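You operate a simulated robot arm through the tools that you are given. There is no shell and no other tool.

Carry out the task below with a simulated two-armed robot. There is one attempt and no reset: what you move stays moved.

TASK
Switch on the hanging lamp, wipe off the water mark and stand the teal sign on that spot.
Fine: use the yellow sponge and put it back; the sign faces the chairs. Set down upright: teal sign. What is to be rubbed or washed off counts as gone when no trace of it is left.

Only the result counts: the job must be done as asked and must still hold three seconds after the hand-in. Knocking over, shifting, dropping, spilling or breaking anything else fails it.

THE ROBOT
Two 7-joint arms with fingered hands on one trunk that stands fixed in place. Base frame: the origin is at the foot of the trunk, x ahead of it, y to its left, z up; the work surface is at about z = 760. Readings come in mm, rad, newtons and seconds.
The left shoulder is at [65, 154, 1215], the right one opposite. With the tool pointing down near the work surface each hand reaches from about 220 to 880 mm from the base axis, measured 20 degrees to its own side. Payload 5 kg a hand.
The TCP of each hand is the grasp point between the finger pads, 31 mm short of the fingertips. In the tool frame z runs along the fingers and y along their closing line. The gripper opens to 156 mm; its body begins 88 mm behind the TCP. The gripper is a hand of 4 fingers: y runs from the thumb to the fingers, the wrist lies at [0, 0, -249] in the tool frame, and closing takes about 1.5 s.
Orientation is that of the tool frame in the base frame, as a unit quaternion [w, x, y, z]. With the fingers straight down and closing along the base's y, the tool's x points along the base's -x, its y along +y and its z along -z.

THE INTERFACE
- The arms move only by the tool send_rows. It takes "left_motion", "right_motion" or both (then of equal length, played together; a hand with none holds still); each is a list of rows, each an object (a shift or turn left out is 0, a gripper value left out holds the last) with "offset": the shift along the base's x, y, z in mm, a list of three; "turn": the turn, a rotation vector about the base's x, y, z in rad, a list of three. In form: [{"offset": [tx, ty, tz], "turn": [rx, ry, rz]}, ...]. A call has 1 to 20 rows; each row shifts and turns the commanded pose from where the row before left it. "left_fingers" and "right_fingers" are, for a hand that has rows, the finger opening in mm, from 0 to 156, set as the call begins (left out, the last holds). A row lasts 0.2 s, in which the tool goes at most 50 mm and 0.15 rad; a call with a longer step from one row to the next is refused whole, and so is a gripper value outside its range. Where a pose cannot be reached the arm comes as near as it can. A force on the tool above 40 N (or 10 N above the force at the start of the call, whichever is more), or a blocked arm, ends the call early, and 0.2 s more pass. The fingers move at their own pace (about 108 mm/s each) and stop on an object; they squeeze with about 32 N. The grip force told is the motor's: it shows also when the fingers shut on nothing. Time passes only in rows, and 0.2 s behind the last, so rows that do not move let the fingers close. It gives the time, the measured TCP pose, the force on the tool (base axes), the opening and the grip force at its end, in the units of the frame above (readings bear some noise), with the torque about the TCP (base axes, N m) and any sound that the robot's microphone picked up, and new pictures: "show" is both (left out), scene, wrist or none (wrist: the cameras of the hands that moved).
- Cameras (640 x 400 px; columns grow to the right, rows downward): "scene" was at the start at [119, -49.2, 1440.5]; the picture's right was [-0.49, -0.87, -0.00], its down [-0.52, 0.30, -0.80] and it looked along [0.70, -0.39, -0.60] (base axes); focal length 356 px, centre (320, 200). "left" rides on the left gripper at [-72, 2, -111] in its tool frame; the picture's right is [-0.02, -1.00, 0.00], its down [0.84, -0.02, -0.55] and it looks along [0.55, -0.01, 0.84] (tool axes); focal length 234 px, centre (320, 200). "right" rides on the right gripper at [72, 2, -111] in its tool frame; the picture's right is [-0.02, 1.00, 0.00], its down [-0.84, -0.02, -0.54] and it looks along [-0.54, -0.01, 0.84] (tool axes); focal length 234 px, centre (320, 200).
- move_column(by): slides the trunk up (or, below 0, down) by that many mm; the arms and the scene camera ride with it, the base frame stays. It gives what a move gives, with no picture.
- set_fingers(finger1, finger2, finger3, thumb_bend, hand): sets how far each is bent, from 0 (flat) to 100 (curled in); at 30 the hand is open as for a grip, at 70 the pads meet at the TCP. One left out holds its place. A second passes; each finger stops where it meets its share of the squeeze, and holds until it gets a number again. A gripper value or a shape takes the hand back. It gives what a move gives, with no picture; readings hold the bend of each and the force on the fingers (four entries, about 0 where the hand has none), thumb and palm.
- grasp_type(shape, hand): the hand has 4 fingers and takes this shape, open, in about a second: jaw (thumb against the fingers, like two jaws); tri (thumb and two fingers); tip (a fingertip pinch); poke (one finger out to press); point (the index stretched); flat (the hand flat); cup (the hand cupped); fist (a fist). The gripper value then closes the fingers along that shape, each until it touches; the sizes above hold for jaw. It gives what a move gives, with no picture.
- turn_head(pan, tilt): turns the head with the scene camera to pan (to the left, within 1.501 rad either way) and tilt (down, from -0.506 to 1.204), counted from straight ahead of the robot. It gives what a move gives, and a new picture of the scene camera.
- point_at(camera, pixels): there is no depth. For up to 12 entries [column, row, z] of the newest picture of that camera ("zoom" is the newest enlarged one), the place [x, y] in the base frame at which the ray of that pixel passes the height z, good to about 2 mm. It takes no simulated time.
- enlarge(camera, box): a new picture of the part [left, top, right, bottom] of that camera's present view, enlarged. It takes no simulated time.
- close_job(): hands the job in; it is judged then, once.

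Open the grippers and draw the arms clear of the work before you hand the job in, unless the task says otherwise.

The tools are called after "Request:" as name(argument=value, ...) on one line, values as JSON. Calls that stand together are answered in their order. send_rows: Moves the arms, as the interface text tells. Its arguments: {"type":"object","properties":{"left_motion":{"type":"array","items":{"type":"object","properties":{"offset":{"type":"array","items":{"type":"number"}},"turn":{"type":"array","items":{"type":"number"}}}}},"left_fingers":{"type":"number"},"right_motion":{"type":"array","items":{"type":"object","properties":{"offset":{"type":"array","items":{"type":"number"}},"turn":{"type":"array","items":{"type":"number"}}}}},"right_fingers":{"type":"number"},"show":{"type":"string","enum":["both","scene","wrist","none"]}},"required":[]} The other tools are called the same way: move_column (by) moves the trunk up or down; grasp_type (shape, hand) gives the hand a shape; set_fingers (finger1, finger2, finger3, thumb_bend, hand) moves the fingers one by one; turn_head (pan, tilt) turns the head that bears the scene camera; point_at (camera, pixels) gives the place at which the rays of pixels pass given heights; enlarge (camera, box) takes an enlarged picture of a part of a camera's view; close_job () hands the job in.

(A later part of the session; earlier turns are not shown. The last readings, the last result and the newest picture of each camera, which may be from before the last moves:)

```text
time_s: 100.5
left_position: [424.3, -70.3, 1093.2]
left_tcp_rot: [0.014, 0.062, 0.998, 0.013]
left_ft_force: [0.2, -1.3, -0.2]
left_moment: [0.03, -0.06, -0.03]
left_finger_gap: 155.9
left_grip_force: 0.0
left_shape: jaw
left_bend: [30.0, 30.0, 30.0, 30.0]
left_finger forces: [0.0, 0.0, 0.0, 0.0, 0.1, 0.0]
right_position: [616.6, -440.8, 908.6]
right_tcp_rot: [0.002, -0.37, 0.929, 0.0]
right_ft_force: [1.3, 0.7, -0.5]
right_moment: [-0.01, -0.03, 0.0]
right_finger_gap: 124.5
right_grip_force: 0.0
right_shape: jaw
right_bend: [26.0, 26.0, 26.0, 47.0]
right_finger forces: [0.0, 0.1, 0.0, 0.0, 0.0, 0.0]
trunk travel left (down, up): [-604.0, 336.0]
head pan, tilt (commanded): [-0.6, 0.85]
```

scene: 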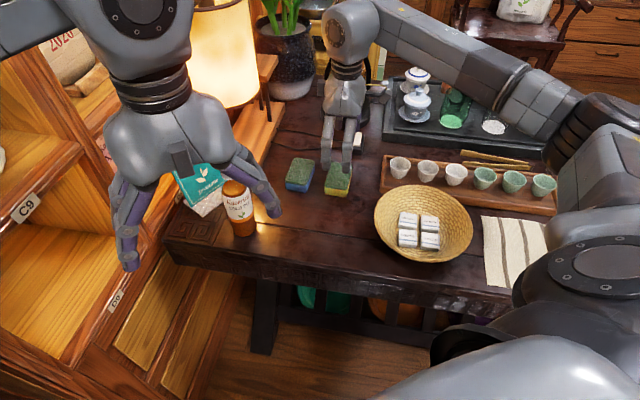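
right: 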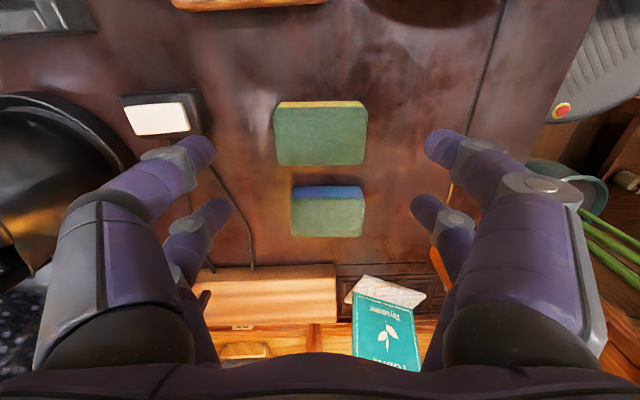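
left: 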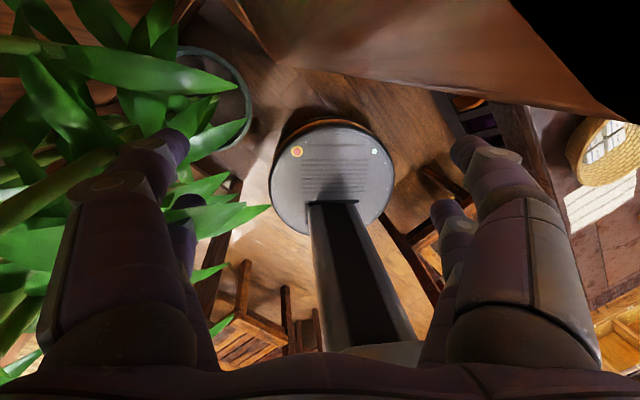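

The sponge is back beside the blue one, and the lamp is still lit. Next comes the sign: I first check the chairs with the left wrist camera, which looks back past the robot.

Request:
enlarge(camera="left", box=[160, 80, 520, 400])

Request:
enlarge(camera="left", box=[0, 0, 640, 400])

Request:
enlarge(camera="right", box=[320, 200, 480, 380])

```text
1.25 times, centred on (340, 240) of left
```

zoom: 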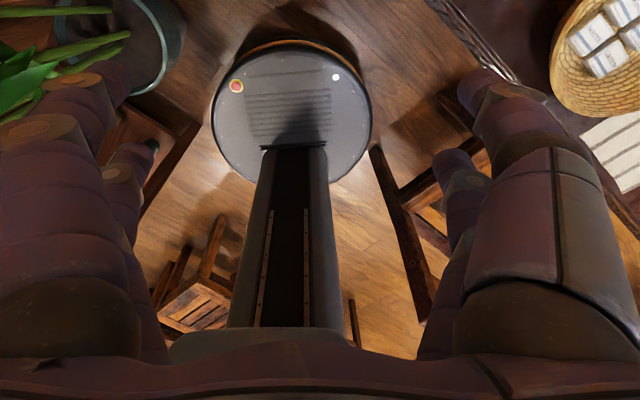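

```text
1.00 times, centred on (320, 200) of left (not enlarged: the box is as wide or as high as the picture)
```

zoom: 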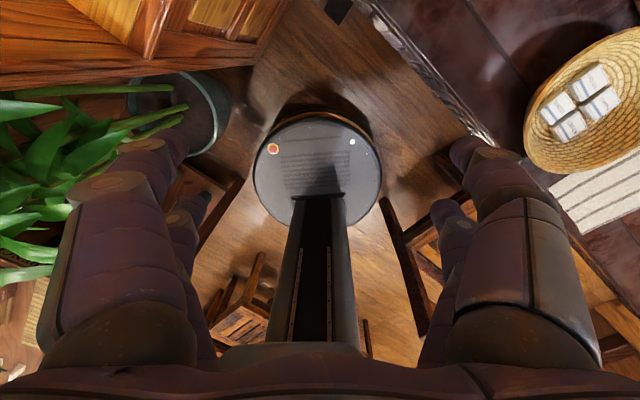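

```text
2.22 times, centred on (400, 290) of right
```

zoom: 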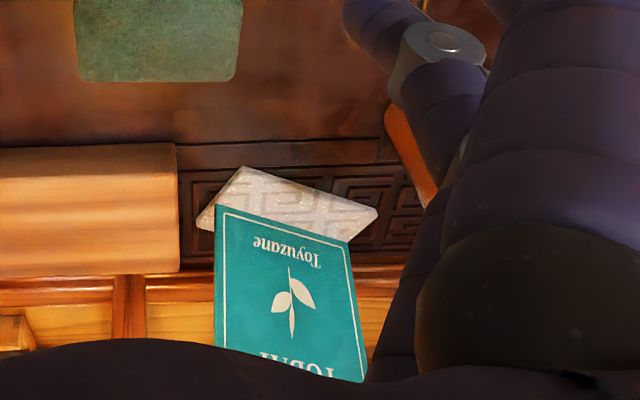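

The chairs stand on the robot's side of the table (slatted seats at about (430,245) and (240,325) in the left picture). I measure where they are.

Request:
point_at(camera="left", pixels=[[240, 325, 450], [225, 345, 450], [262, 318, 450], [255, 260, 800], [430, 245, 450], [415, 330, 0], [385, 205, 0], [430, 265, 450], [365, 330, 450], [365, 345, 0], [620, 330, 450]])

Request:
enlarge(camera="left", box=[180, 220, 300, 360])

Request:
enlarge(camera="left", box=[350, 140, 490, 370])

```text
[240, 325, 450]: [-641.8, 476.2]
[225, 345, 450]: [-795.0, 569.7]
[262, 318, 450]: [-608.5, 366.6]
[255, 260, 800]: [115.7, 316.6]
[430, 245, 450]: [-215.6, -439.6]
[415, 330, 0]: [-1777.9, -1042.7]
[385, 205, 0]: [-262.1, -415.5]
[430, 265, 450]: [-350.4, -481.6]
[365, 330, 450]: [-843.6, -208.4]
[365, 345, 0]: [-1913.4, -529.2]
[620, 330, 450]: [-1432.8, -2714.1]
```

```text
2.86 times, centred on (240, 290) of left
```

zoom: 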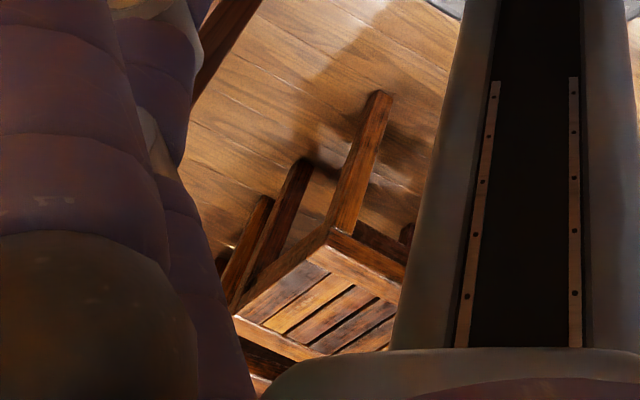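

```text
1.74 times, centred on (420, 255) of left
```

zoom: 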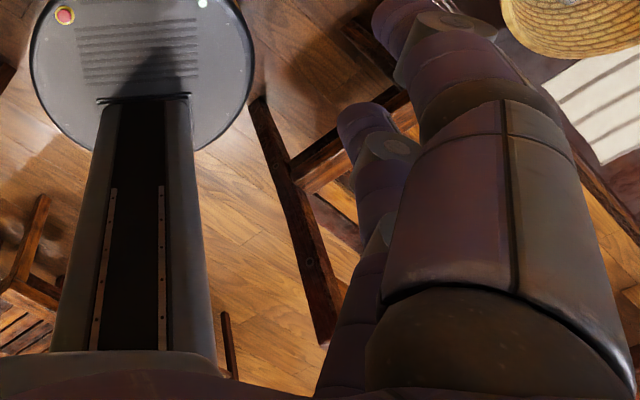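

Both sets of chairs lie on the robot's side of the table. Now I measure the sign's base from the right camera.

Request:
point_at(camera="right", pixels=[[365.3, 275.1, 760], [426.1, 293.6, 760], [344.6, 301.3, 760], [352.7, 302.3, 775], [412.6, 307.7, 775], [352.7, 302.3, 790], [412.6, 307.7, 790], [436, 270, 760]])

Request:
enlarge(camera="right", box=[330, 250, 470, 370])

```text
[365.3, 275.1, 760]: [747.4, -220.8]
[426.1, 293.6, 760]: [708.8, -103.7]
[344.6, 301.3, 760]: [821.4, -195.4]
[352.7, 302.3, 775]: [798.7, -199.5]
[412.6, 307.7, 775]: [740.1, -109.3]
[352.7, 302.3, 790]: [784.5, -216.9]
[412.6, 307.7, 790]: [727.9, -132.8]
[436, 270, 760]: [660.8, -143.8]
```

```text
3.33 times, centred on (400, 310) of right
```

zoom: 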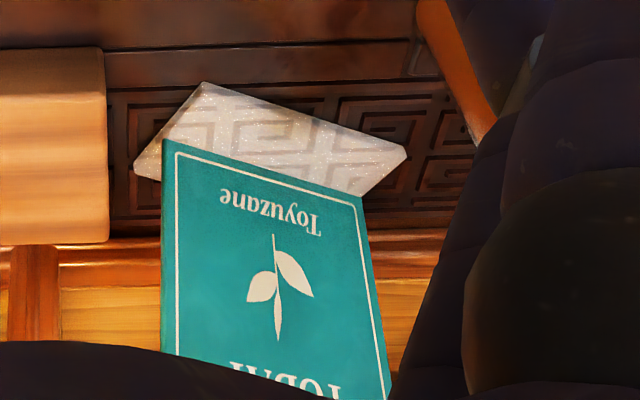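

The sign's clear base spans roughly [747,-221] to [709,-104], so it now faces about 198° (toward -x). I move the right hand back over the table and tilt it so its camera looks straight at the sign.

Request:
send_rows(right_motion=[{"offset": [-1, 2, 2], "turn": [0.01, -0.011, 0]}, {"offset": [-3, 5, 4], "turn": [0.02, -0.022, 0]}, {"offset": [-4, 8, 4], "turn": [0.0295, -0.0315, 0]}, {"offset": [-4, 8, 4], "turn": [0.0295, -0.0315, 0]}, {"offset": [-4, 8, 4], "turn": [0.0295, -0.0315, 0]}, {"offset": [-4, 8, 4], "turn": [0.0295, -0.0315, 0]}, {"offset": [-4, 8, 4], "turn": [0.0295, -0.0315, 0]}, {"offset": [-4, 8, 4], "turn": [0.0295, -0.0315, 0]}, {"offset": [-4, 8, 4], "turn": [0.0295, -0.0315, 0]}, {"offset": [-4, 8, 4], "turn": [0.0295, -0.0315, 0]}, {"offset": [-4, 8, 4], "turn": [0.0295, -0.0315, 0]}, {"offset": [-4, 8, 4], "turn": [0.0295, -0.0315, 0]}, {"offset": [-4, 8, 4], "turn": [0.0295, -0.0315, 0]}, {"offset": [-4, 5, 3], "turn": [0.0295, -0.0315, 0]}, {"offset": [-2, 2, 1], "turn": [0.02, -0.022, 0]}, {"offset": [0, 0, 0], "turn": [0.01, -0.011, 0]}, {"offset": [0, 0, 0]}], right_fingers=156, show="both")

```text
time_s: 104.1
left_position: [425.7, -69.9, 1093.7]
left_tcp_rot: [0.014, 0.062, 0.998, 0.013]
left_ft_force: [0.5, 0.1, 0.0]
left_moment: [-0.03, -0.02, 0.0]
left_finger_gap: 156.0
left_grip_force: 0.1
left_shape: jaw
left_bend: [30.0, 30.0, 30.0, 30.0]
left_finger forces: [0.0, 0.0, 0.1, 0.1, 0.0, 0.0]
right_position: [560.4, -338.6, 962.2]
right_tcp_rot: [0.278, -0.352, 0.887, 0.108]
right_ft_force: [-0.4, 0.9, -0.4]
right_moment: [0.0, -0.02, -0.02]
right_finger_gap: 155.7
right_grip_force: 0.2
right_shape: jaw
right_bend: [30.0, 30.0, 30.0, 30.0]
right_finger forces: [0.1, 0.0, 0.1, 0.0, 0.1, 0.0]
trunk travel left (down, up): [-604.0, 336.0]
head pan, tilt (commanded): [-0.6, 0.85]
```

scene: 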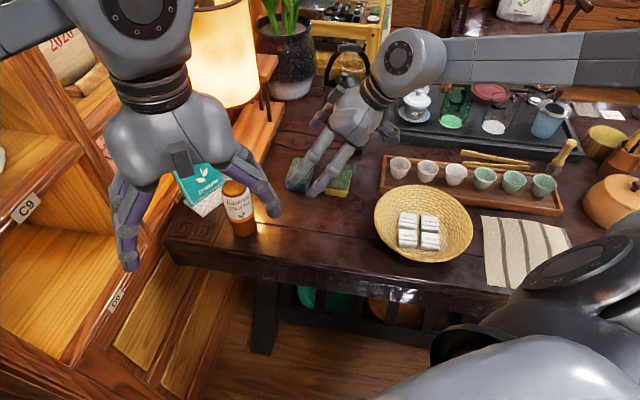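
right: 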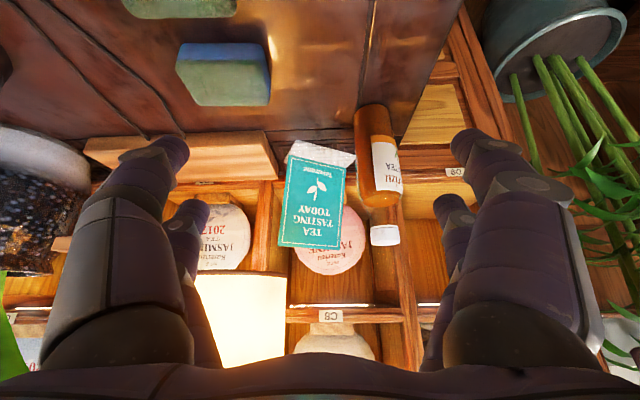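

The right camera now sees the whole sign, the bottle and the lamp shade. I enlarge the sign.

Request:
enlarge(camera="right", box=[260, 110, 420, 270])

```text
2.50 times, centred on (340, 190) of right
```

zoom: 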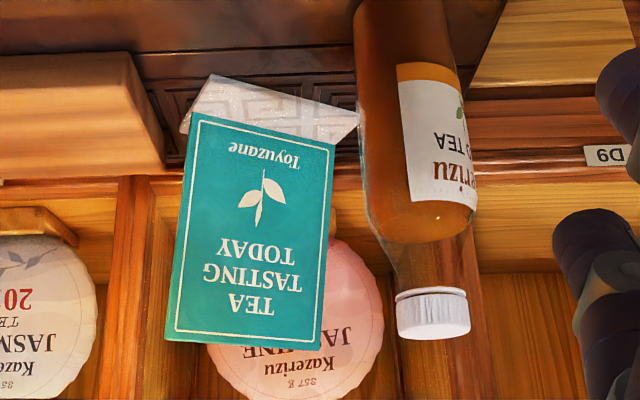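

I query rays of the sign's corners from this camera to triangulate against the first scene view.

Request:
point_at(camera="right", pixels=[[340.8, 250, 760], [340.8, 250, 940], [278, 246.8, 760], [278, 246.8, 940], [346, 167.2, 770], [346, 167.2, 800], [290, 155.2, 770], [290, 155.2, 800], [296.8, 140, 760], [356, 154.8, 760], [284, 162, 760]])

Request:
point_at(camera="right", pixels=[[296.8, 140, 770], [356, 154.8, 770], [385, 245, 760], [385, 245, 940], [373, 110, 760], [356, 112, 760], [392, 112, 760], [400, 240, 940], [371, 240, 940], [245, 290, 760], [245, 290, 1000]])

```text
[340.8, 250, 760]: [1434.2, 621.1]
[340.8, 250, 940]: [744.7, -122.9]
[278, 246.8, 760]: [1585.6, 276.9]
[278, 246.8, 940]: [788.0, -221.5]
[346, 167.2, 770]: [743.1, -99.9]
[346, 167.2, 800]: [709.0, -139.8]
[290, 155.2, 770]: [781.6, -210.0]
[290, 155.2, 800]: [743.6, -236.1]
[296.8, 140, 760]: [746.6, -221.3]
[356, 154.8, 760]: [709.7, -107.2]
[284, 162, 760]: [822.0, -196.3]
```

```text
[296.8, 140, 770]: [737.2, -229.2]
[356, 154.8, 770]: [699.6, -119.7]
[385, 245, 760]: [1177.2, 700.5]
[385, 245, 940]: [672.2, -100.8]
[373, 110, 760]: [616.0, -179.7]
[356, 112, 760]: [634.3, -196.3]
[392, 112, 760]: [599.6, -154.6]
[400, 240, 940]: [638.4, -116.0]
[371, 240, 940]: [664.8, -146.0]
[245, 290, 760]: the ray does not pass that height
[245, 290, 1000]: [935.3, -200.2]
```

The sign is about 122 mm wide and 169 mm tall, leaning back 9°, top edge centred near [797,-143,931]. I triangulate the shelf front with the D9 label, seen by both cameras, to know the clearance behind the sign.

Request:
point_at(camera="scene", pixels=[[117, 300, 700], [117, 300, 900], [25, 207, 800], [25, 207, 1000]])

Request:
point_at(camera="right", pixels=[[455, 172, 700], [455, 172, 900], [330, 316, 1100], [330, 316, 1200], [540, 170, 760], [300, 305, 1050], [400, 305, 1050]])

Request:
enlarge(camera="right", box=[180, 130, 480, 370])

```text
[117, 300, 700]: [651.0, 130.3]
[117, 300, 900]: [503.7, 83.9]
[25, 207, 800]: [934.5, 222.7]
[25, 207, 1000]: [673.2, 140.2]
```

```text
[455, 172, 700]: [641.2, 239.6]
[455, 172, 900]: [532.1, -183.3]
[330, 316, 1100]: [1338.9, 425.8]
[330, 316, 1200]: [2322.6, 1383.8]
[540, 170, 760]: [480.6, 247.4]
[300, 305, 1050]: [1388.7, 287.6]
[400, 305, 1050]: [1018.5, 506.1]
```

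```text
1.67 times, centred on (330, 250) of right
```

zoom: 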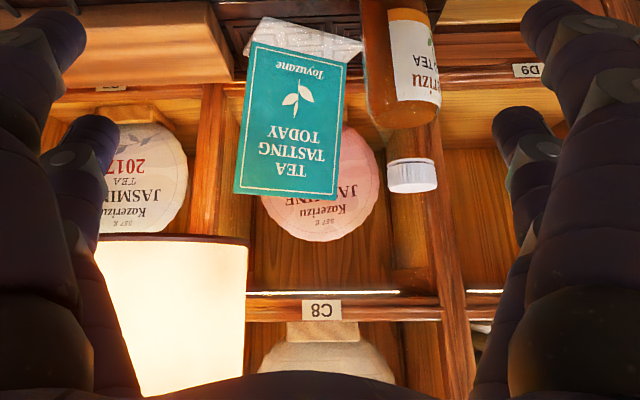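

The shelf front lies at about w=524 with shelf boards at z≈758 and 1047, so behind the sign is an open compartment. I locate the lamp shade next, since the hand will work near it.

Request:
point_at(camera="right", pixels=[[241.4, 272.2, 900], [241.4, 272.2, 990], [285, 276, 900], [285, 276, 990], [192, 271, 900], [192, 271, 990]])

Request:
point_at(camera="scene", pixels=[[222, 107, 900], [222, 107, 1000], [259, 95, 900], [259, 95, 1000], [188, 95, 900], [188, 95, 1000], [268, 128, 760], [232, 180, 760]])

Request:
enlarge(camera="scene", box=[160, 0, 320, 240])

```text
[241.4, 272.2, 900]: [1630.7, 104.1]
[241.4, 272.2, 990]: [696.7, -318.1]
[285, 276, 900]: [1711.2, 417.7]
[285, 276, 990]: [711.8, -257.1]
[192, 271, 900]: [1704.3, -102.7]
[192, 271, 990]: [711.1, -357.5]
```

```text
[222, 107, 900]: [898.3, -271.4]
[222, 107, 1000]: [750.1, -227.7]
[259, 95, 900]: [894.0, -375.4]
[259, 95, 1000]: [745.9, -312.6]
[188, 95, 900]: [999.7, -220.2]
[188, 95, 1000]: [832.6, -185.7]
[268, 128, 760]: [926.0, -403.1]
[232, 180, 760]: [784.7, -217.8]
```

```text
1.67 times, centred on (240, 120) of scene
```

zoom: 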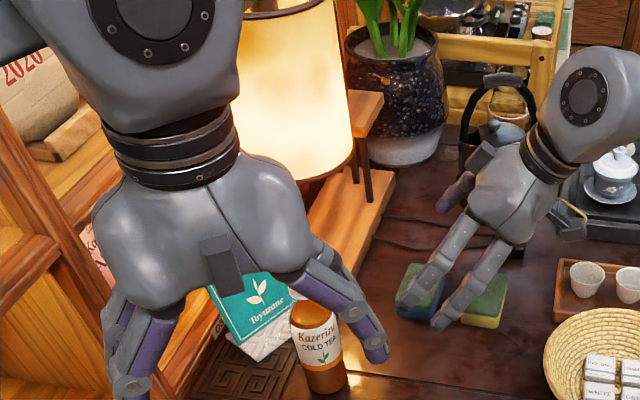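

The lamp shade bottom is near z≈980 around [832,-262], so I will grip the sign by its two side edges from the front with the tool tilted 30°, aligned to the sign's facing. I first move the right hand up and to a start point in front of and above the sign.

Request:
send_rows(right_motion=[{"offset": [0, 0, 3], "turn": [-0.001, 0.002, -0.011]}, {"offset": [1, 1.2, 7], "turn": [-0.0019, 0.0037, -0.0224]}, {"offset": [4, 4.7, 10], "turn": [-0.0019, 0.0037, -0.0224]}, {"offset": [6, 7, 10], "turn": [-0.0019, 0.0037, -0.0224]}, {"offset": [8, 9.4, 10], "turn": [-0.0019, 0.0037, -0.0224]}, {"offset": [9, 10.6, 10], "turn": [-0.0019, 0.0037, -0.0224]}, {"offset": [9, 10.6, 8], "turn": [-0.0019, 0.0037, -0.0224]}, {"offset": [9, 10.6, 6], "turn": [-0.0019, 0.0037, -0.0224]}, {"offset": [9, 10.6, 4], "turn": [-0.0019, 0.0037, -0.0224]}, {"offset": [9, 10.6, 2], "turn": [-0.0019, 0.0037, -0.0224]}, {"offset": [9, 10.6, 0], "turn": [-0.0019, 0.0037, -0.0224]}, {"offset": [9, 10.6, 0], "turn": [-0.0019, 0.0037, -0.0224]}, {"offset": [9, 10.6, 0], "turn": [-0.0019, 0.0037, -0.0224]}, {"offset": [9, 10.6, 0], "turn": [-0.0019, 0.0037, -0.0224]}, {"offset": [9, 10.6, 0], "turn": [-0.0019, 0.0037, -0.0224]}, {"offset": [8, 9.4, 0], "turn": [-0.0019, 0.0037, -0.0224]}, {"offset": [6, 7, 0], "turn": [-0.0019, 0.0037, -0.0224]}, {"offset": [4, 4.7, 0], "turn": [-0.0019, 0.0037, -0.0224]}, {"offset": [2, 2.4, 0], "turn": [-0.0019, 0.0037, -0.0224]}, {"offset": [0, 0, 0], "turn": [-0.001, 0.002, -0.011]}], right_fingers=150, show="both")

```text
time_s: 108.3
left_position: [424.3, -69.8, 1093.5]
left_tcp_rot: [0.014, 0.062, 0.998, 0.013]
left_ft_force: [0.2, -0.2, 0.0]
left_moment: [0.0, -0.01, -0.02]
left_finger_gap: 156.0
left_grip_force: 0.1
left_shape: jaw
left_bend: [30.0, 30.0, 30.0, 30.0]
left_finger forces: [0.0, 0.0, 0.0, 0.0, 0.0, 0.1]
right_position: [691.6, -187.0, 1031.4]
right_tcp_rot: [0.258, -0.157, 0.952, 0.043]
right_ft_force: [-4.7, -1.4, -0.6]
right_moment: [0.04, 0.09, -0.38]
right_finger_gap: 150.0
right_grip_force: 0.0
right_shape: jaw
right_bend: [28.0, 28.0, 27.0, 30.0]
right_finger forces: [0.0, 0.0, 3.9, 0.0, 0.0, 0.1]
trunk travel left (down, up): [-604.0, 336.0]
head pan, tilt (commanded): [-0.6, 0.85]
```

scene: 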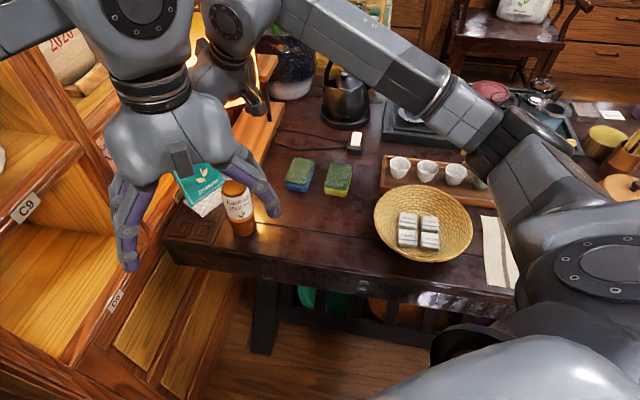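
right: 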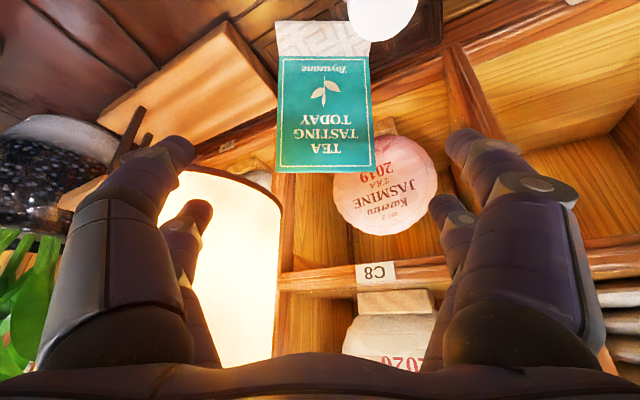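

Finger force 3.9 N and a -x tool force show a finger lightly touching the lamp shade on the right side. I back off straight away toward -x.

Request:
send_rows(right_motion=[{"offset": [-4, 1, 0]}, {"offset": [-7, 2, 0]}, {"offset": [-8, 2, 0]}, {"offset": [-8, 2, 0]}, {"offset": [-6, 1, 0]}, {"offset": [-3, 1, 0]}, {"offset": [0, 0, 0]}], right_fingers=150, show="wrist")

```text
time_s: 109.9
left_position: [425.5, -70.5, 1092.8]
left_tcp_rot: [0.014, 0.062, 0.998, 0.013]
left_ft_force: [-0.3, 0.7, -0.3]
left_moment: [-0.02, -0.02, -0.01]
left_finger_gap: 155.8
left_grip_force: 0.1
left_shape: jaw
left_bend: [30.0, 30.0, 30.0, 30.0]
left_finger forces: [0.0, 0.1, 0.1, 0.0, 0.1, 0.0]
right_position: [655.1, -177.9, 1032.0]
right_tcp_rot: [0.258, -0.159, 0.952, 0.045]
right_ft_force: [0.5, -0.2, -0.6]
right_moment: [-0.02, 0.01, 0.02]
right_finger_gap: 150.3
right_grip_force: 0.0
right_shape: jaw
right_bend: [28.0, 28.0, 27.0, 30.0]
right_finger forces: [0.0, 0.0, 0.1, 0.1, 0.0, 0.0]
trunk travel left (down, up): [-604.0, 336.0]
head pan, tilt (commanded): [-0.6, 0.85]
```

right: 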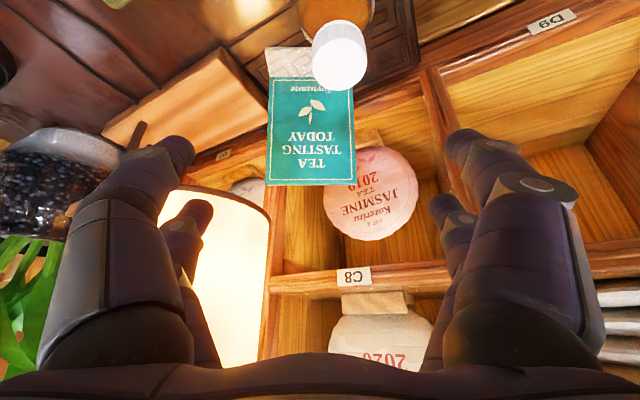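

Contact is released. The side-edge grip would bring the right fingers under the shade, so I choose a pinch from above across the board's thickness near its left half instead. I back away and turn the right hand so its closing line follows the sign's normal (camera on the left side).

Request:
send_rows(right_motion=[{"offset": [-3, -1, 0], "turn": [0.0105, 0.0048, -0.0222]}, {"offset": [-6, -2, 0], "turn": [0.021, 0.0095, -0.0443]}, {"offset": [-7, -3, 0], "turn": [0.021, 0.0095, -0.0443]}, {"offset": [-7, -3, 0], "turn": [0.021, 0.0095, -0.0443]}, {"offset": [-7, -3, 0], "turn": [0.021, 0.0095, -0.0443]}, {"offset": [-7, -3, 0], "turn": [0.021, 0.0095, -0.0443]}, {"offset": [-7, -3, 0], "turn": [0.021, 0.0095, -0.0443]}, {"offset": [-6, -2, 0], "turn": [0.021, 0.0095, -0.0443]}, {"offset": [-4, -2, 0], "turn": [0.021, 0.0095, -0.0443]}, {"offset": [-2, -1, 0], "turn": [0.021, 0.0095, -0.0443]}, {"offset": [0, 0, 0], "turn": [0.021, 0.0095, -0.0443]}, {"offset": [0, 0, 0], "turn": [0.021, 0.0095, -0.0443]}, {"offset": [0, 0, 0], "turn": [0.021, 0.0095, -0.0443]}, {"offset": [0, 0, 0], "turn": [0.021, 0.0095, -0.0443]}, {"offset": [0, 0, 0], "turn": [0.021, 0.0095, -0.0443]}, {"offset": [0, 0, 0], "turn": [0.021, 0.0095, -0.0443]}, {"offset": [0, 0, 0], "turn": [0.021, 0.0095, -0.0443]}, {"offset": [0, 0, 0], "turn": [0.021, 0.0095, -0.0443]}, {"offset": [0, 0, 0], "turn": [0.0105, 0.0048, -0.0222]}, {"offset": [0, 0, 0]}], right_fingers=120, show="both")

```text
time_s: 114.1
left_position: [425.5, -70.0, 1093.6]
left_tcp_rot: [0.014, 0.062, 0.998, 0.013]
left_ft_force: [-0.5, 0.0, -0.3]
left_moment: [-0.02, -0.02, 0.01]
left_finger_gap: 156.2
left_grip_force: 0.1
left_shape: jaw
left_bend: [30.0, 30.0, 30.0, 30.0]
left_finger forces: [0.0, 0.0, 0.0, 0.0, 0.0, 0.0]
right_position: [599.2, -200.7, 1032.4]
right_tcp_rot: [0.2, 0.275, 0.932, 0.126]
right_ft_force: [0.0, 0.3, -0.1]
right_moment: [-0.03, 0.0, 0.03]
right_finger_gap: 120.5
right_grip_force: 0.0
right_shape: jaw
right_bend: [26.0, 26.0, 26.0, 51.0]
right_finger forces: [0.1, 0.0, 0.0, 0.0, 0.0, 0.1]
trunk travel left (down, up): [-604.0, 336.0]
head pan, tilt (commanded): [-0.6, 0.85]
```

scene: 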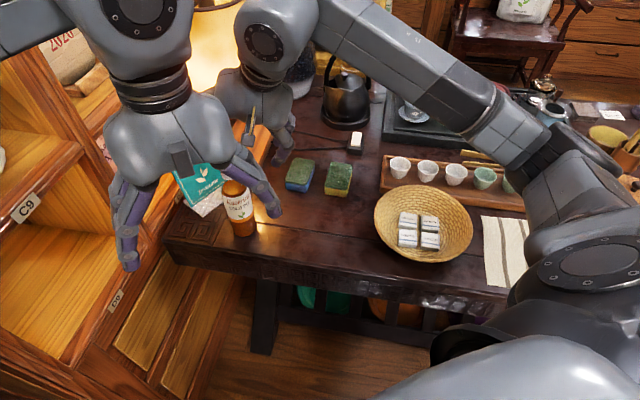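
right: 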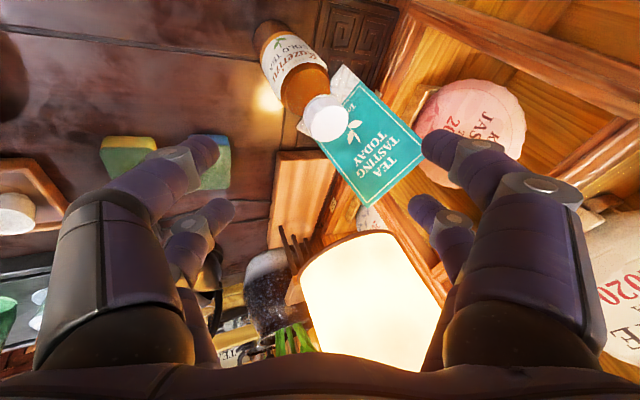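

Rotation works. I finish turning to the target yaw.

Request:
send_rows(right_motion=[{"offset": [0, 0, 0], "turn": [0.0105, 0.0046, -0.0218]}, {"offset": [0, 0, 0], "turn": [0.0209, 0.0093, -0.0435]}, {"offset": [0, 0, 0], "turn": [0.0209, 0.0093, -0.0435]}, {"offset": [0, 0, 0], "turn": [0.0209, 0.0093, -0.0435]}, {"offset": [0, 0, 0], "turn": [0.0209, 0.0093, -0.0435]}, {"offset": [0, 0, 0], "turn": [0.0209, 0.0093, -0.0435]}, {"offset": [0, 0, 0], "turn": [0.0209, 0.0093, -0.0435]}, {"offset": [0, 0, 0], "turn": [0.0209, 0.0093, -0.0435]}, {"offset": [0, 0, 0], "turn": [0.0209, 0.0093, -0.0435]}, {"offset": [0, 0, 0], "turn": [0.0209, 0.0093, -0.0435]}, {"offset": [0, 0, 0], "turn": [0.0209, 0.0093, -0.0435]}, {"offset": [0, 0, 0], "turn": [0.0209, 0.0093, -0.0435]}, {"offset": [0, 0, 0], "turn": [0.0209, 0.0093, -0.0435]}, {"offset": [0, 0, 0], "turn": [0.0209, 0.0093, -0.0435]}, {"offset": [0, 0, 0], "turn": [0.0105, 0.0046, -0.0218]}, {"offset": [0, 0, 0]}], right_fingers=100, show="both")

```text
time_s: 117.5
left_position: [424.2, -70.0, 1092.1]
left_tcp_rot: [0.013, 0.062, 0.998, 0.013]
left_ft_force: [-0.2, -0.4, 0.2]
left_moment: [0.02, -0.01, 0.0]
left_finger_gap: 156.1
left_grip_force: 0.1
left_shape: jaw
left_bend: [30.0, 30.0, 30.0, 30.0]
left_finger forces: [0.0, 0.0, 0.0, 0.0, 0.0, 0.1]
right_position: [614.9, -212.4, 1005.6]
right_tcp_rot: [0.128, 0.573, 0.79, 0.177]
right_ft_force: [0.2, 0.9, -0.7]
right_moment: [0.03, -0.03, 0.02]
right_finger_gap: 100.4
right_grip_force: 0.0
right_shape: jaw
right_bend: [30.0, 30.0, 30.0, 71.0]
right_finger forces: [0.0, 0.1, 0.1, 0.1, 0.1, 0.0]
right hand out of reach, approached as far as the arm can: row 12, 13, 14, 15
trunk travel left (down, up): [-604.0, 336.0]
head pan, tilt (commanded): [-0.6, 0.85]
```

scene: 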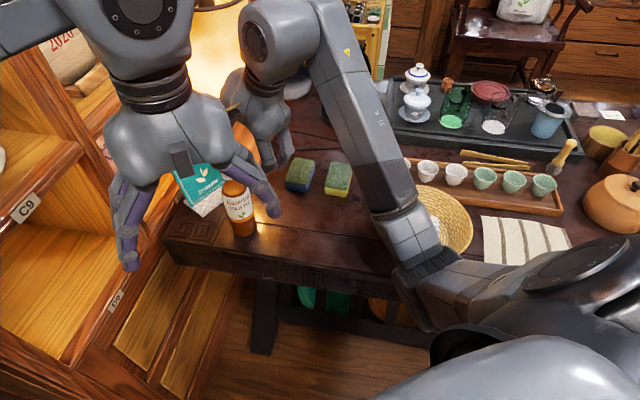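
right: 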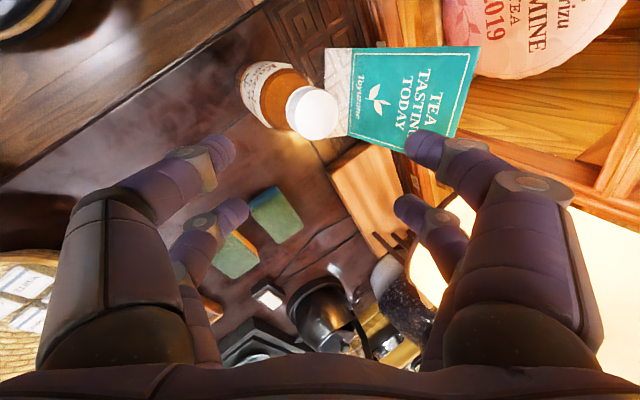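

The right arm reaches its limit at this yaw and its elbow has dropped toward the basket, so this hand is unsuitable that way. I rotate it back the same way it came.

Request:
send_rows(right_motion=[{"offset": [0, 0, 3], "turn": [-0.0105, -0.0046, 0.0218]}, {"offset": [-1, 0.5, 4], "turn": [-0.0209, -0.0093, 0.0435]}, {"offset": [-1, 1, 4], "turn": [-0.0209, -0.0093, 0.0435]}, {"offset": [-1, 1, 4], "turn": [-0.0209, -0.0093, 0.0435]}, {"offset": [-1, 1, 4], "turn": [-0.0209, -0.0093, 0.0435]}, {"offset": [-1, 1, 4], "turn": [-0.0209, -0.0093, 0.0435]}, {"offset": [-1, 1, 4], "turn": [-0.0209, -0.0093, 0.0435]}, {"offset": [-1, 1, 2], "turn": [-0.0209, -0.0093, 0.0435]}, {"offset": [-1, 0, 0], "turn": [-0.0209, -0.0093, 0.0435]}, {"offset": [-1, 0, 0], "turn": [-0.0209, -0.0093, 0.0435]}, {"offset": [0, 0, 0], "turn": [-0.0209, -0.0093, 0.0435]}, {"offset": [0, 0, 0], "turn": [-0.0209, -0.0093, 0.0435]}, {"offset": [0, 0, 0], "turn": [-0.0209, -0.0093, 0.0435]}, {"offset": [0, 0, 0], "turn": [-0.0209, -0.0093, 0.0435]}, {"offset": [0, 0, 0], "turn": [-0.0105, -0.0046, 0.0218]}, {"offset": [0, 0, 0]}], right_fingers=100, show="scene")

```text
time_s: 120.9
left_position: [423.5, -69.0, 1093.2]
left_tcp_rot: [0.013, 0.061, 0.998, 0.013]
left_ft_force: [-0.2, 0.2, 0.4]
left_moment: [0.03, -0.01, 0.01]
left_finger_gap: 156.0
left_grip_force: 0.0
left_shape: jaw
left_bend: [30.0, 30.0, 30.0, 30.0]
left_finger forces: [0.0, 0.0, 0.0, 0.0, 0.0, 0.0]
right_position: [606.4, -205.3, 1033.8]
right_tcp_rot: [0.2, 0.274, 0.932, 0.127]
right_ft_force: [0.5, 0.5, -1.2]
right_moment: [-0.01, 0.01, 0.0]
right_finger_gap: 100.3
right_grip_force: 0.0
right_shape: jaw
right_bend: [30.0, 30.0, 30.0, 71.0]
right_finger forces: [0.1, 0.0, 0.0, 0.0, 0.0, 0.0]
trunk travel left (down, up): [-604.0, 336.0]
head pan, tilt (commanded): [-0.6, 0.85]
```

scene: 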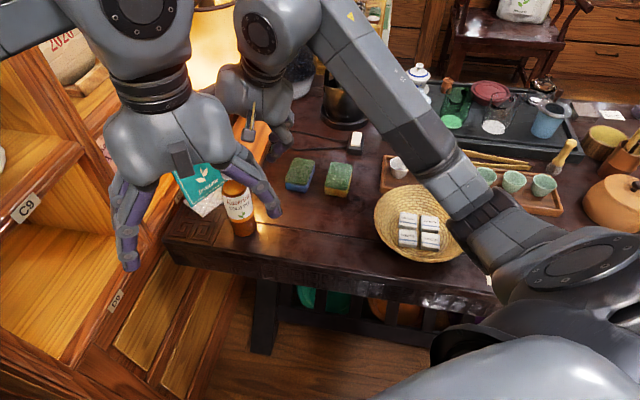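

The right arm is back in an easier posture. A smaller tilt may make the needed yaw reachable, so I turn toward yaw -65° with 15° tilt in place to test.

Request:
send_rows(right_motion=[{"offset": [0, 0, 0], "turn": [0.0071, 0.0118, -0.0215]}, {"offset": [1, 0.5, 0], "turn": [0.0142, 0.0236, -0.0431]}, {"offset": [1, 0.5, 0], "turn": [0.0142, 0.0236, -0.0431]}, {"offset": [1, 0.5, 0], "turn": [0.0142, 0.0236, -0.0431]}, {"offset": [1, 0.5, 0], "turn": [0.0142, 0.0236, -0.0431]}, {"offset": [1, 0.5, 0], "turn": [0.0142, 0.0236, -0.0431]}, {"offset": [1, 0.5, 0], "turn": [0.0142, 0.0236, -0.0431]}, {"offset": [1, 0.5, 0], "turn": [0.0142, 0.0236, -0.0431]}, {"offset": [1, 0.5, 0], "turn": [0.0142, 0.0236, -0.0431]}, {"offset": [1, 0.5, 0], "turn": [0.0142, 0.0236, -0.0431]}, {"offset": [1, 0.5, 0], "turn": [0.0142, 0.0236, -0.0431]}, {"offset": [0, 0, 0], "turn": [0.0142, 0.0236, -0.0431]}, {"offset": [0, 0, 0], "turn": [0.0071, 0.0118, -0.0215]}, {"offset": [0, 0, 0]}], right_fingers=60, show="both")

```text
time_s: 123.9
left_position: [424.3, -70.6, 1093.9]
left_tcp_rot: [0.014, 0.062, 0.998, 0.014]
left_ft_force: [-0.6, 0.7, -0.3]
left_moment: [0.0, 0.01, 0.01]
left_finger_gap: 156.0
left_grip_force: 0.1
left_shape: jaw
left_bend: [30.0, 30.0, 30.0, 30.0]
left_finger forces: [0.1, 0.1, 0.1, 0.0, 0.0, 0.1]
right_position: [649.1, -227.6, 997.9]
right_tcp_rot: [0.071, 0.532, 0.837, 0.111]
right_ft_force: [0.1, 0.1, 0.7]
right_moment: [-0.01, -0.01, 0.05]
right_finger_gap: 60.7
right_grip_force: 0.1
right_shape: jaw
right_bend: [73.0, 73.0, 73.0, 70.0]
right_finger forces: [0.1, 0.0, 0.0, 0.0, 0.0, 0.0]
right hand out of reach, approached as far as the arm can: row 10, 11, 12, 13
trunk travel left (down, up): [-604.0, 336.0]
head pan, tilt (commanded): [-0.6, 0.85]
```

scene: 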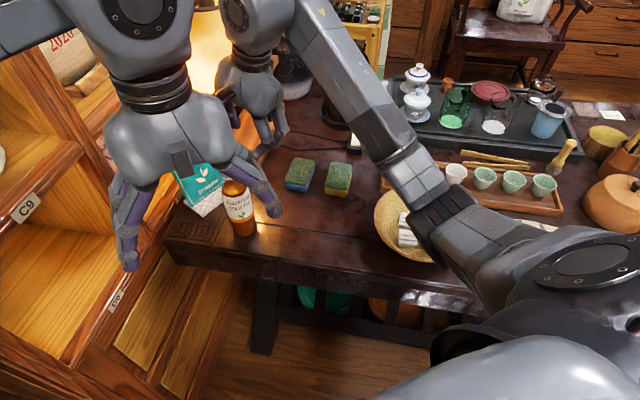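
right: 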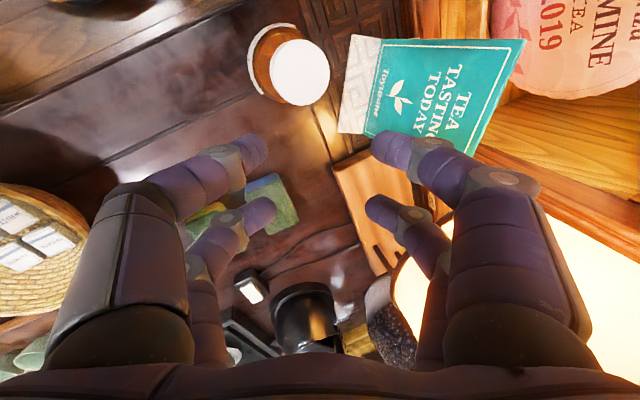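

The orientation is reached but the position had to give way outward and downward, which is where I want to go anyway. I move toward the point in front of the sign and watch whether it becomes reachable.

Request:
send_rows(right_motion=[{"offset": [3, 1, -2]}, {"offset": [7, 3, -4]}, {"offset": [9, 4, -5]}, {"offset": [9, 4, -5]}, {"offset": [9, 4, -5]}, {"offset": [9, 4, -5]}, {"offset": [9, 4, -5]}, {"offset": [9, 4, -5]}, {"offset": [9, 4, -5]}, {"offset": [9, 3, -4]}, {"offset": [6, 3, -2]}, {"offset": [3, 1, -1]}, {"offset": [0, 0, 0]}], right_fingers=60, show="both")

```text
time_s: 126.7
left_position: [424.3, -68.6, 1093.5]
left_tcp_rot: [0.014, 0.062, 0.998, 0.014]
left_ft_force: [0.3, -0.6, -0.5]
left_moment: [0.0, -0.01, -0.01]
left_finger_gap: 155.8
left_grip_force: 0.0
left_shape: jaw
left_bend: [30.0, 30.0, 30.0, 30.0]
left_finger forces: [0.0, 0.1, 0.1, 0.0, 0.0, 0.0]
right_position: [740.2, -188.4, 949.1]
right_tcp_rot: [0.07, 0.534, 0.836, 0.11]
right_ft_force: [-0.3, 0.4, -0.8]
right_moment: [0.01, 0.0, 0.0]
right_finger_gap: 60.6
right_grip_force: 0.0
right_shape: jaw
right_bend: [73.0, 73.0, 73.0, 70.0]
right_finger forces: [0.0, 0.1, 0.1, 0.0, 0.0, 0.0]
trunk travel left (down, up): [-604.0, 336.0]
head pan, tilt (commanded): [-0.6, 0.85]
```

scene: 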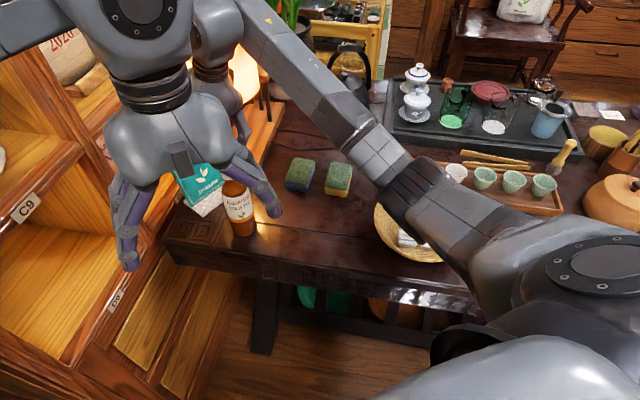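
right: 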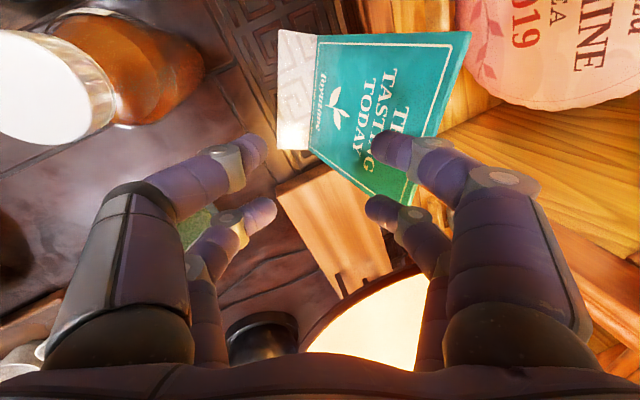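

The pose is reachable here without contact. The hand is a bit too far right of the sign's middle, so I raise it and shift it left along the sign before going over the top edge.

Request:
send_rows(right_motion=[{"offset": [-2, 2, 3]}, {"offset": [-2, 5, 4]}, {"offset": [-2, 6, 4]}, {"offset": [-2, 6, 3]}, {"offset": [-2, 6, 2]}, {"offset": [-1, 5, 1]}, {"offset": [-1, 3, 0]}, {"offset": [0, 1, 0]}, {"offset": [0, 0, 0]}], right_fingers=60, show="wrist")

Request:
enlarge(camera="right", box=[240, 20, 500, 240])

```text
time_s: 128.7
left_position: [425.1, -70.1, 1093.5]
left_tcp_rot: [0.014, 0.062, 0.998, 0.013]
left_ft_force: [-0.3, 0.2, -0.5]
left_moment: [0.0, 0.01, 0.01]
left_finger_gap: 156.0
left_grip_force: 0.0
left_shape: jaw
left_bend: [30.0, 30.0, 30.0, 30.0]
left_finger forces: [0.0, 0.0, 0.0, 0.0, 0.0, 0.0]
right_position: [728.2, -153.9, 966.2]
right_tcp_rot: [0.069, 0.533, 0.836, 0.109]
right_ft_force: [0.2, -0.6, 0.2]
right_moment: [0.04, -0.01, -0.02]
right_finger_gap: 60.4
right_grip_force: 0.0
right_shape: jaw
right_bend: [73.0, 73.0, 73.0, 70.0]
right_finger forces: [0.1, 0.1, 0.0, 0.0, 0.0, 0.0]
trunk travel left (down, up): [-604.0, 336.0]
head pan, tilt (commanded): [-0.6, 0.85]
```

right: 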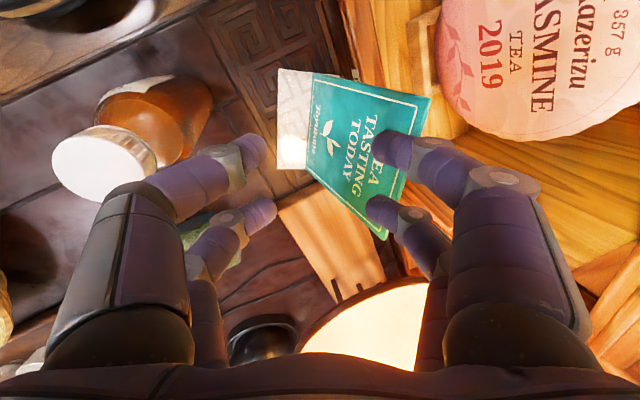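

```text
1.82 times, centred on (370, 130) of right
```

zoom: 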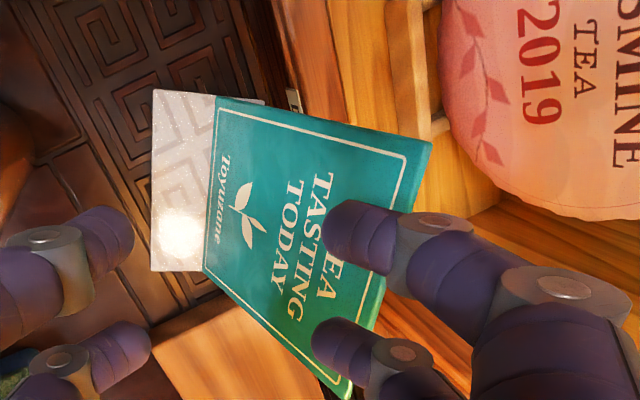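

I check the top edge's position from this view at z = 931.

Request:
point_at(camera="right", pixels=[[431.5, 98.7, 931], [431.5, 98.7, 926], [386.5, 237.1, 931], [386.5, 237.1, 926], [312.9, 73.4, 764], [324, 74, 764], [277, 68, 760], [277, 169, 760], [308, 169, 764]])

```text
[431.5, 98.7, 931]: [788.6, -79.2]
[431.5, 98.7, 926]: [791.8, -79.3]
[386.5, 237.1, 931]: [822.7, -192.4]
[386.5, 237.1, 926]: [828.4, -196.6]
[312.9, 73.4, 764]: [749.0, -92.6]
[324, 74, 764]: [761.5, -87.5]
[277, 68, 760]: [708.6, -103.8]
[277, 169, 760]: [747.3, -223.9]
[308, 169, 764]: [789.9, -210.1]
```

The top edge is centred at [805,-137,930], leaning back 13°. I tilt the hand a bit more and slide it back so the rear fingertips pass just over the top edge, staying under the shelf board.

Request:
send_rows(right_motion=[{"offset": [1, 0.5, -1], "turn": [0.0043, -0.0092, 0]}, {"offset": [3, 1, -2], "turn": [0.0086, -0.0184, 0]}, {"offset": [4, 1.3, -2], "turn": [0.0086, -0.0184, 0]}, {"offset": [5, 1.6, -2], "turn": [0.0086, -0.0184, 0]}, {"offset": [5, 1.6, -2], "turn": [0.0086, -0.0184, 0]}, {"offset": [4, 1.3, -1], "turn": [0.0086, -0.0184, 0]}, {"offset": [2, 0.7, 0], "turn": [0.0043, -0.0092, 0]}, {"offset": [0, 0, 0]}], right_fingers=60, show="wrist")

```text
time_s: 130.5
left_position: [424.2, -69.8, 1093.0]
left_tcp_rot: [0.014, 0.062, 0.998, 0.013]
left_ft_force: [0.4, -0.4, 0.7]
left_moment: [0.0, 0.0, -0.01]
left_finger_gap: 155.7
left_grip_force: 0.1
left_shape: jaw
left_bend: [30.0, 30.0, 30.0, 30.0]
left_finger forces: [0.1, 0.1, 0.0, 0.0, 0.0, 0.0]
right_position: [753.0, -146.9, 956.2]
right_tcp_rot: [0.103, 0.529, 0.827, 0.159]
right_ft_force: [0.2, 0.3, -0.3]
right_moment: [0.02, 0.0, -0.03]
right_finger_gap: 60.6
right_grip_force: 0.1
right_shape: jaw
right_bend: [73.0, 73.0, 73.0, 70.0]
right_finger forces: [0.0, 0.0, 0.0, 0.1, 0.0, 0.0]
trunk travel left (down, up): [-604.0, 336.0]
head pan, tilt (commanded): [-0.6, 0.85]
```

right: 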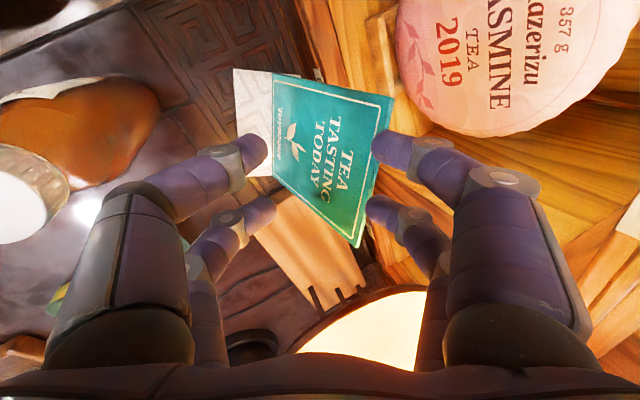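

Tracking is fine here (TCP b≈29 mm from the base front). Before moving further back I check how deep the pink tea cake sits in the compartment behind.

Request:
point_at(camera="right", pixels=[[480, 135, 820], [480, 135, 860], [480, 135, 900], [430, 100, 820], [430, 100, 860], [430, 100, 900], [391, 104, 930], [365, 245, 930], [400, 60, 790]])

Request:
enlarge(camera="right", box=[320, 0, 640, 260])

```text
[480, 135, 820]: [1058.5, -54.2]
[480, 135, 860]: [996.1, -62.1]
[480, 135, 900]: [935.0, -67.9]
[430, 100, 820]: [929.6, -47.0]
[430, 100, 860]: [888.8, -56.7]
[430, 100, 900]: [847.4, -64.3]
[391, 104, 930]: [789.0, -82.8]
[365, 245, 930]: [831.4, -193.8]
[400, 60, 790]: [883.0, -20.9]
```

```text
1.54 times, centred on (480, 130) of right
```

zoom: 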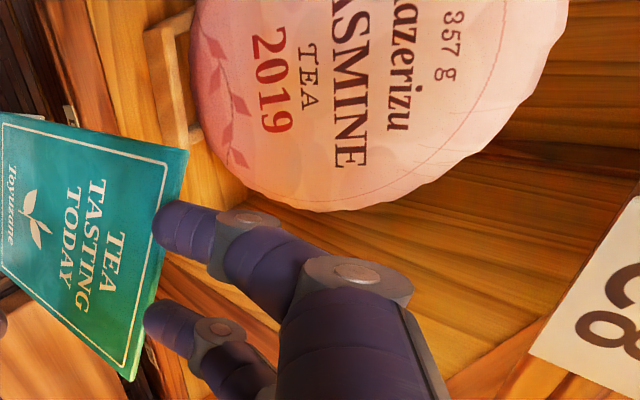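

The cake sits well inside the compartment (w≥575), so there is room behind the board. I slide back the last 24 mm slowly.

Request:
send_rows(right_motion=[{"offset": [1.5, 0.5, 0]}, {"offset": [3, 1, 0]}, {"offset": [4, 1.3, 0]}, {"offset": [4, 1.3, 0]}, {"offset": [4, 1.3, 0]}, {"offset": [3, 1, 0]}, {"offset": [2, 0.7, 0]}, {"offset": [1, 0.3, 0]}, {"offset": [0, 0, 0]}], right_fingers=60, show="wrist")

```text
time_s: 132.5
left_position: [425.1, -69.1, 1092.9]
left_tcp_rot: [0.014, 0.062, 0.998, 0.013]
left_ft_force: [0.0, 0.0, -1.0]
left_moment: [-0.01, -0.02, -0.01]
left_finger_gap: 156.1
left_grip_force: 0.1
left_shape: jaw
left_bend: [30.0, 30.0, 30.0, 30.0]
left_finger forces: [0.0, 0.0, 0.0, 0.0, 0.0, 0.0]
right_position: [773.5, -139.8, 956.1]
right_tcp_rot: [0.102, 0.529, 0.827, 0.16]
right_ft_force: [-0.3, -0.7, 0.6]
right_moment: [-0.02, -0.01, 0.0]
right_finger_gap: 60.5
right_grip_force: 0.1
right_shape: jaw
right_bend: [73.0, 73.0, 73.0, 70.0]
right_finger forces: [0.0, 0.0, 0.0, 0.0, 0.0, 0.0]
trunk travel left (down, up): [-604.0, 336.0]
head pan, tilt (commanded): [-0.6, 0.85]
```

right: 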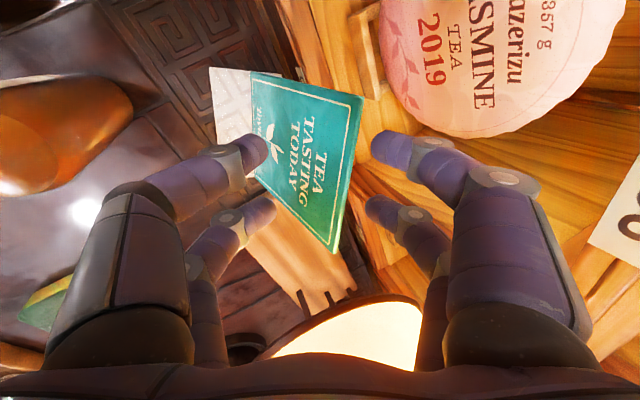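

The top edge now lies between the front and rear fingertips (edge at columns 335–362, rear tips at 370–375) with no contact. I descend 40 mm along the tool axis.

Request:
send_rows(right_motion=[{"offset": [0.7, 0.3, -2]}, {"offset": [1.7, 0.8, -4.6]}, {"offset": [2, 0.95, -5.5]}, {"offset": [2, 0.95, -5.5]}, {"offset": [2, 0.95, -5.5]}, {"offset": [2, 0.95, -5.5]}, {"offset": [1.7, 0.8, -4.6]}, {"offset": [1, 0.4, -2.5]}, {"offset": [0.5, 0.2, -1.3]}, {"offset": [0, 0, 0]}], right_fingers=60, show="wrist")

```text
time_s: 134.7
left_position: [424.7, -69.8, 1094.4]
left_tcp_rot: [0.014, 0.061, 0.998, 0.014]
left_ft_force: [-0.2, -0.1, -0.4]
left_moment: [-0.02, -0.03, -0.01]
left_finger_gap: 156.1
left_grip_force: 0.0
left_shape: jaw
left_bend: [30.0, 30.0, 30.0, 30.0]
left_finger forces: [0.0, 0.1, 0.1, 0.0, 0.0, 0.0]
right_position: [789.3, -133.7, 918.2]
right_tcp_rot: [0.102, 0.528, 0.828, 0.16]
right_ft_force: [-0.2, -0.3, -0.4]
right_moment: [0.0, -0.01, 0.0]
right_finger_gap: 60.5
right_grip_force: 0.0
right_shape: jaw
right_bend: [73.0, 73.0, 73.0, 70.0]
right_finger forces: [0.1, 0.0, 0.1, 0.0, 0.1, 0.1]
trunk travel left (down, up): [-604.0, 336.0]
head pan, tilt (commanded): [-0.6, 0.85]
```

right: 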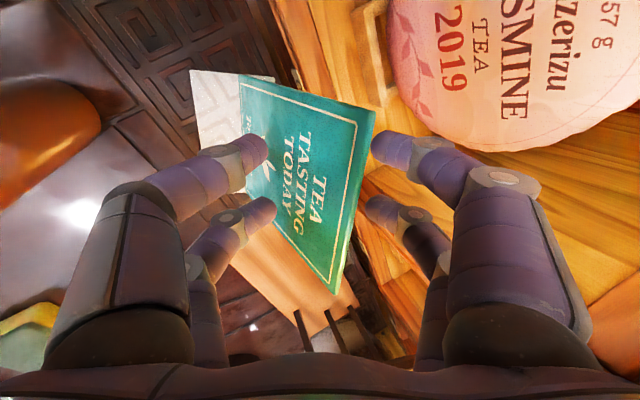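

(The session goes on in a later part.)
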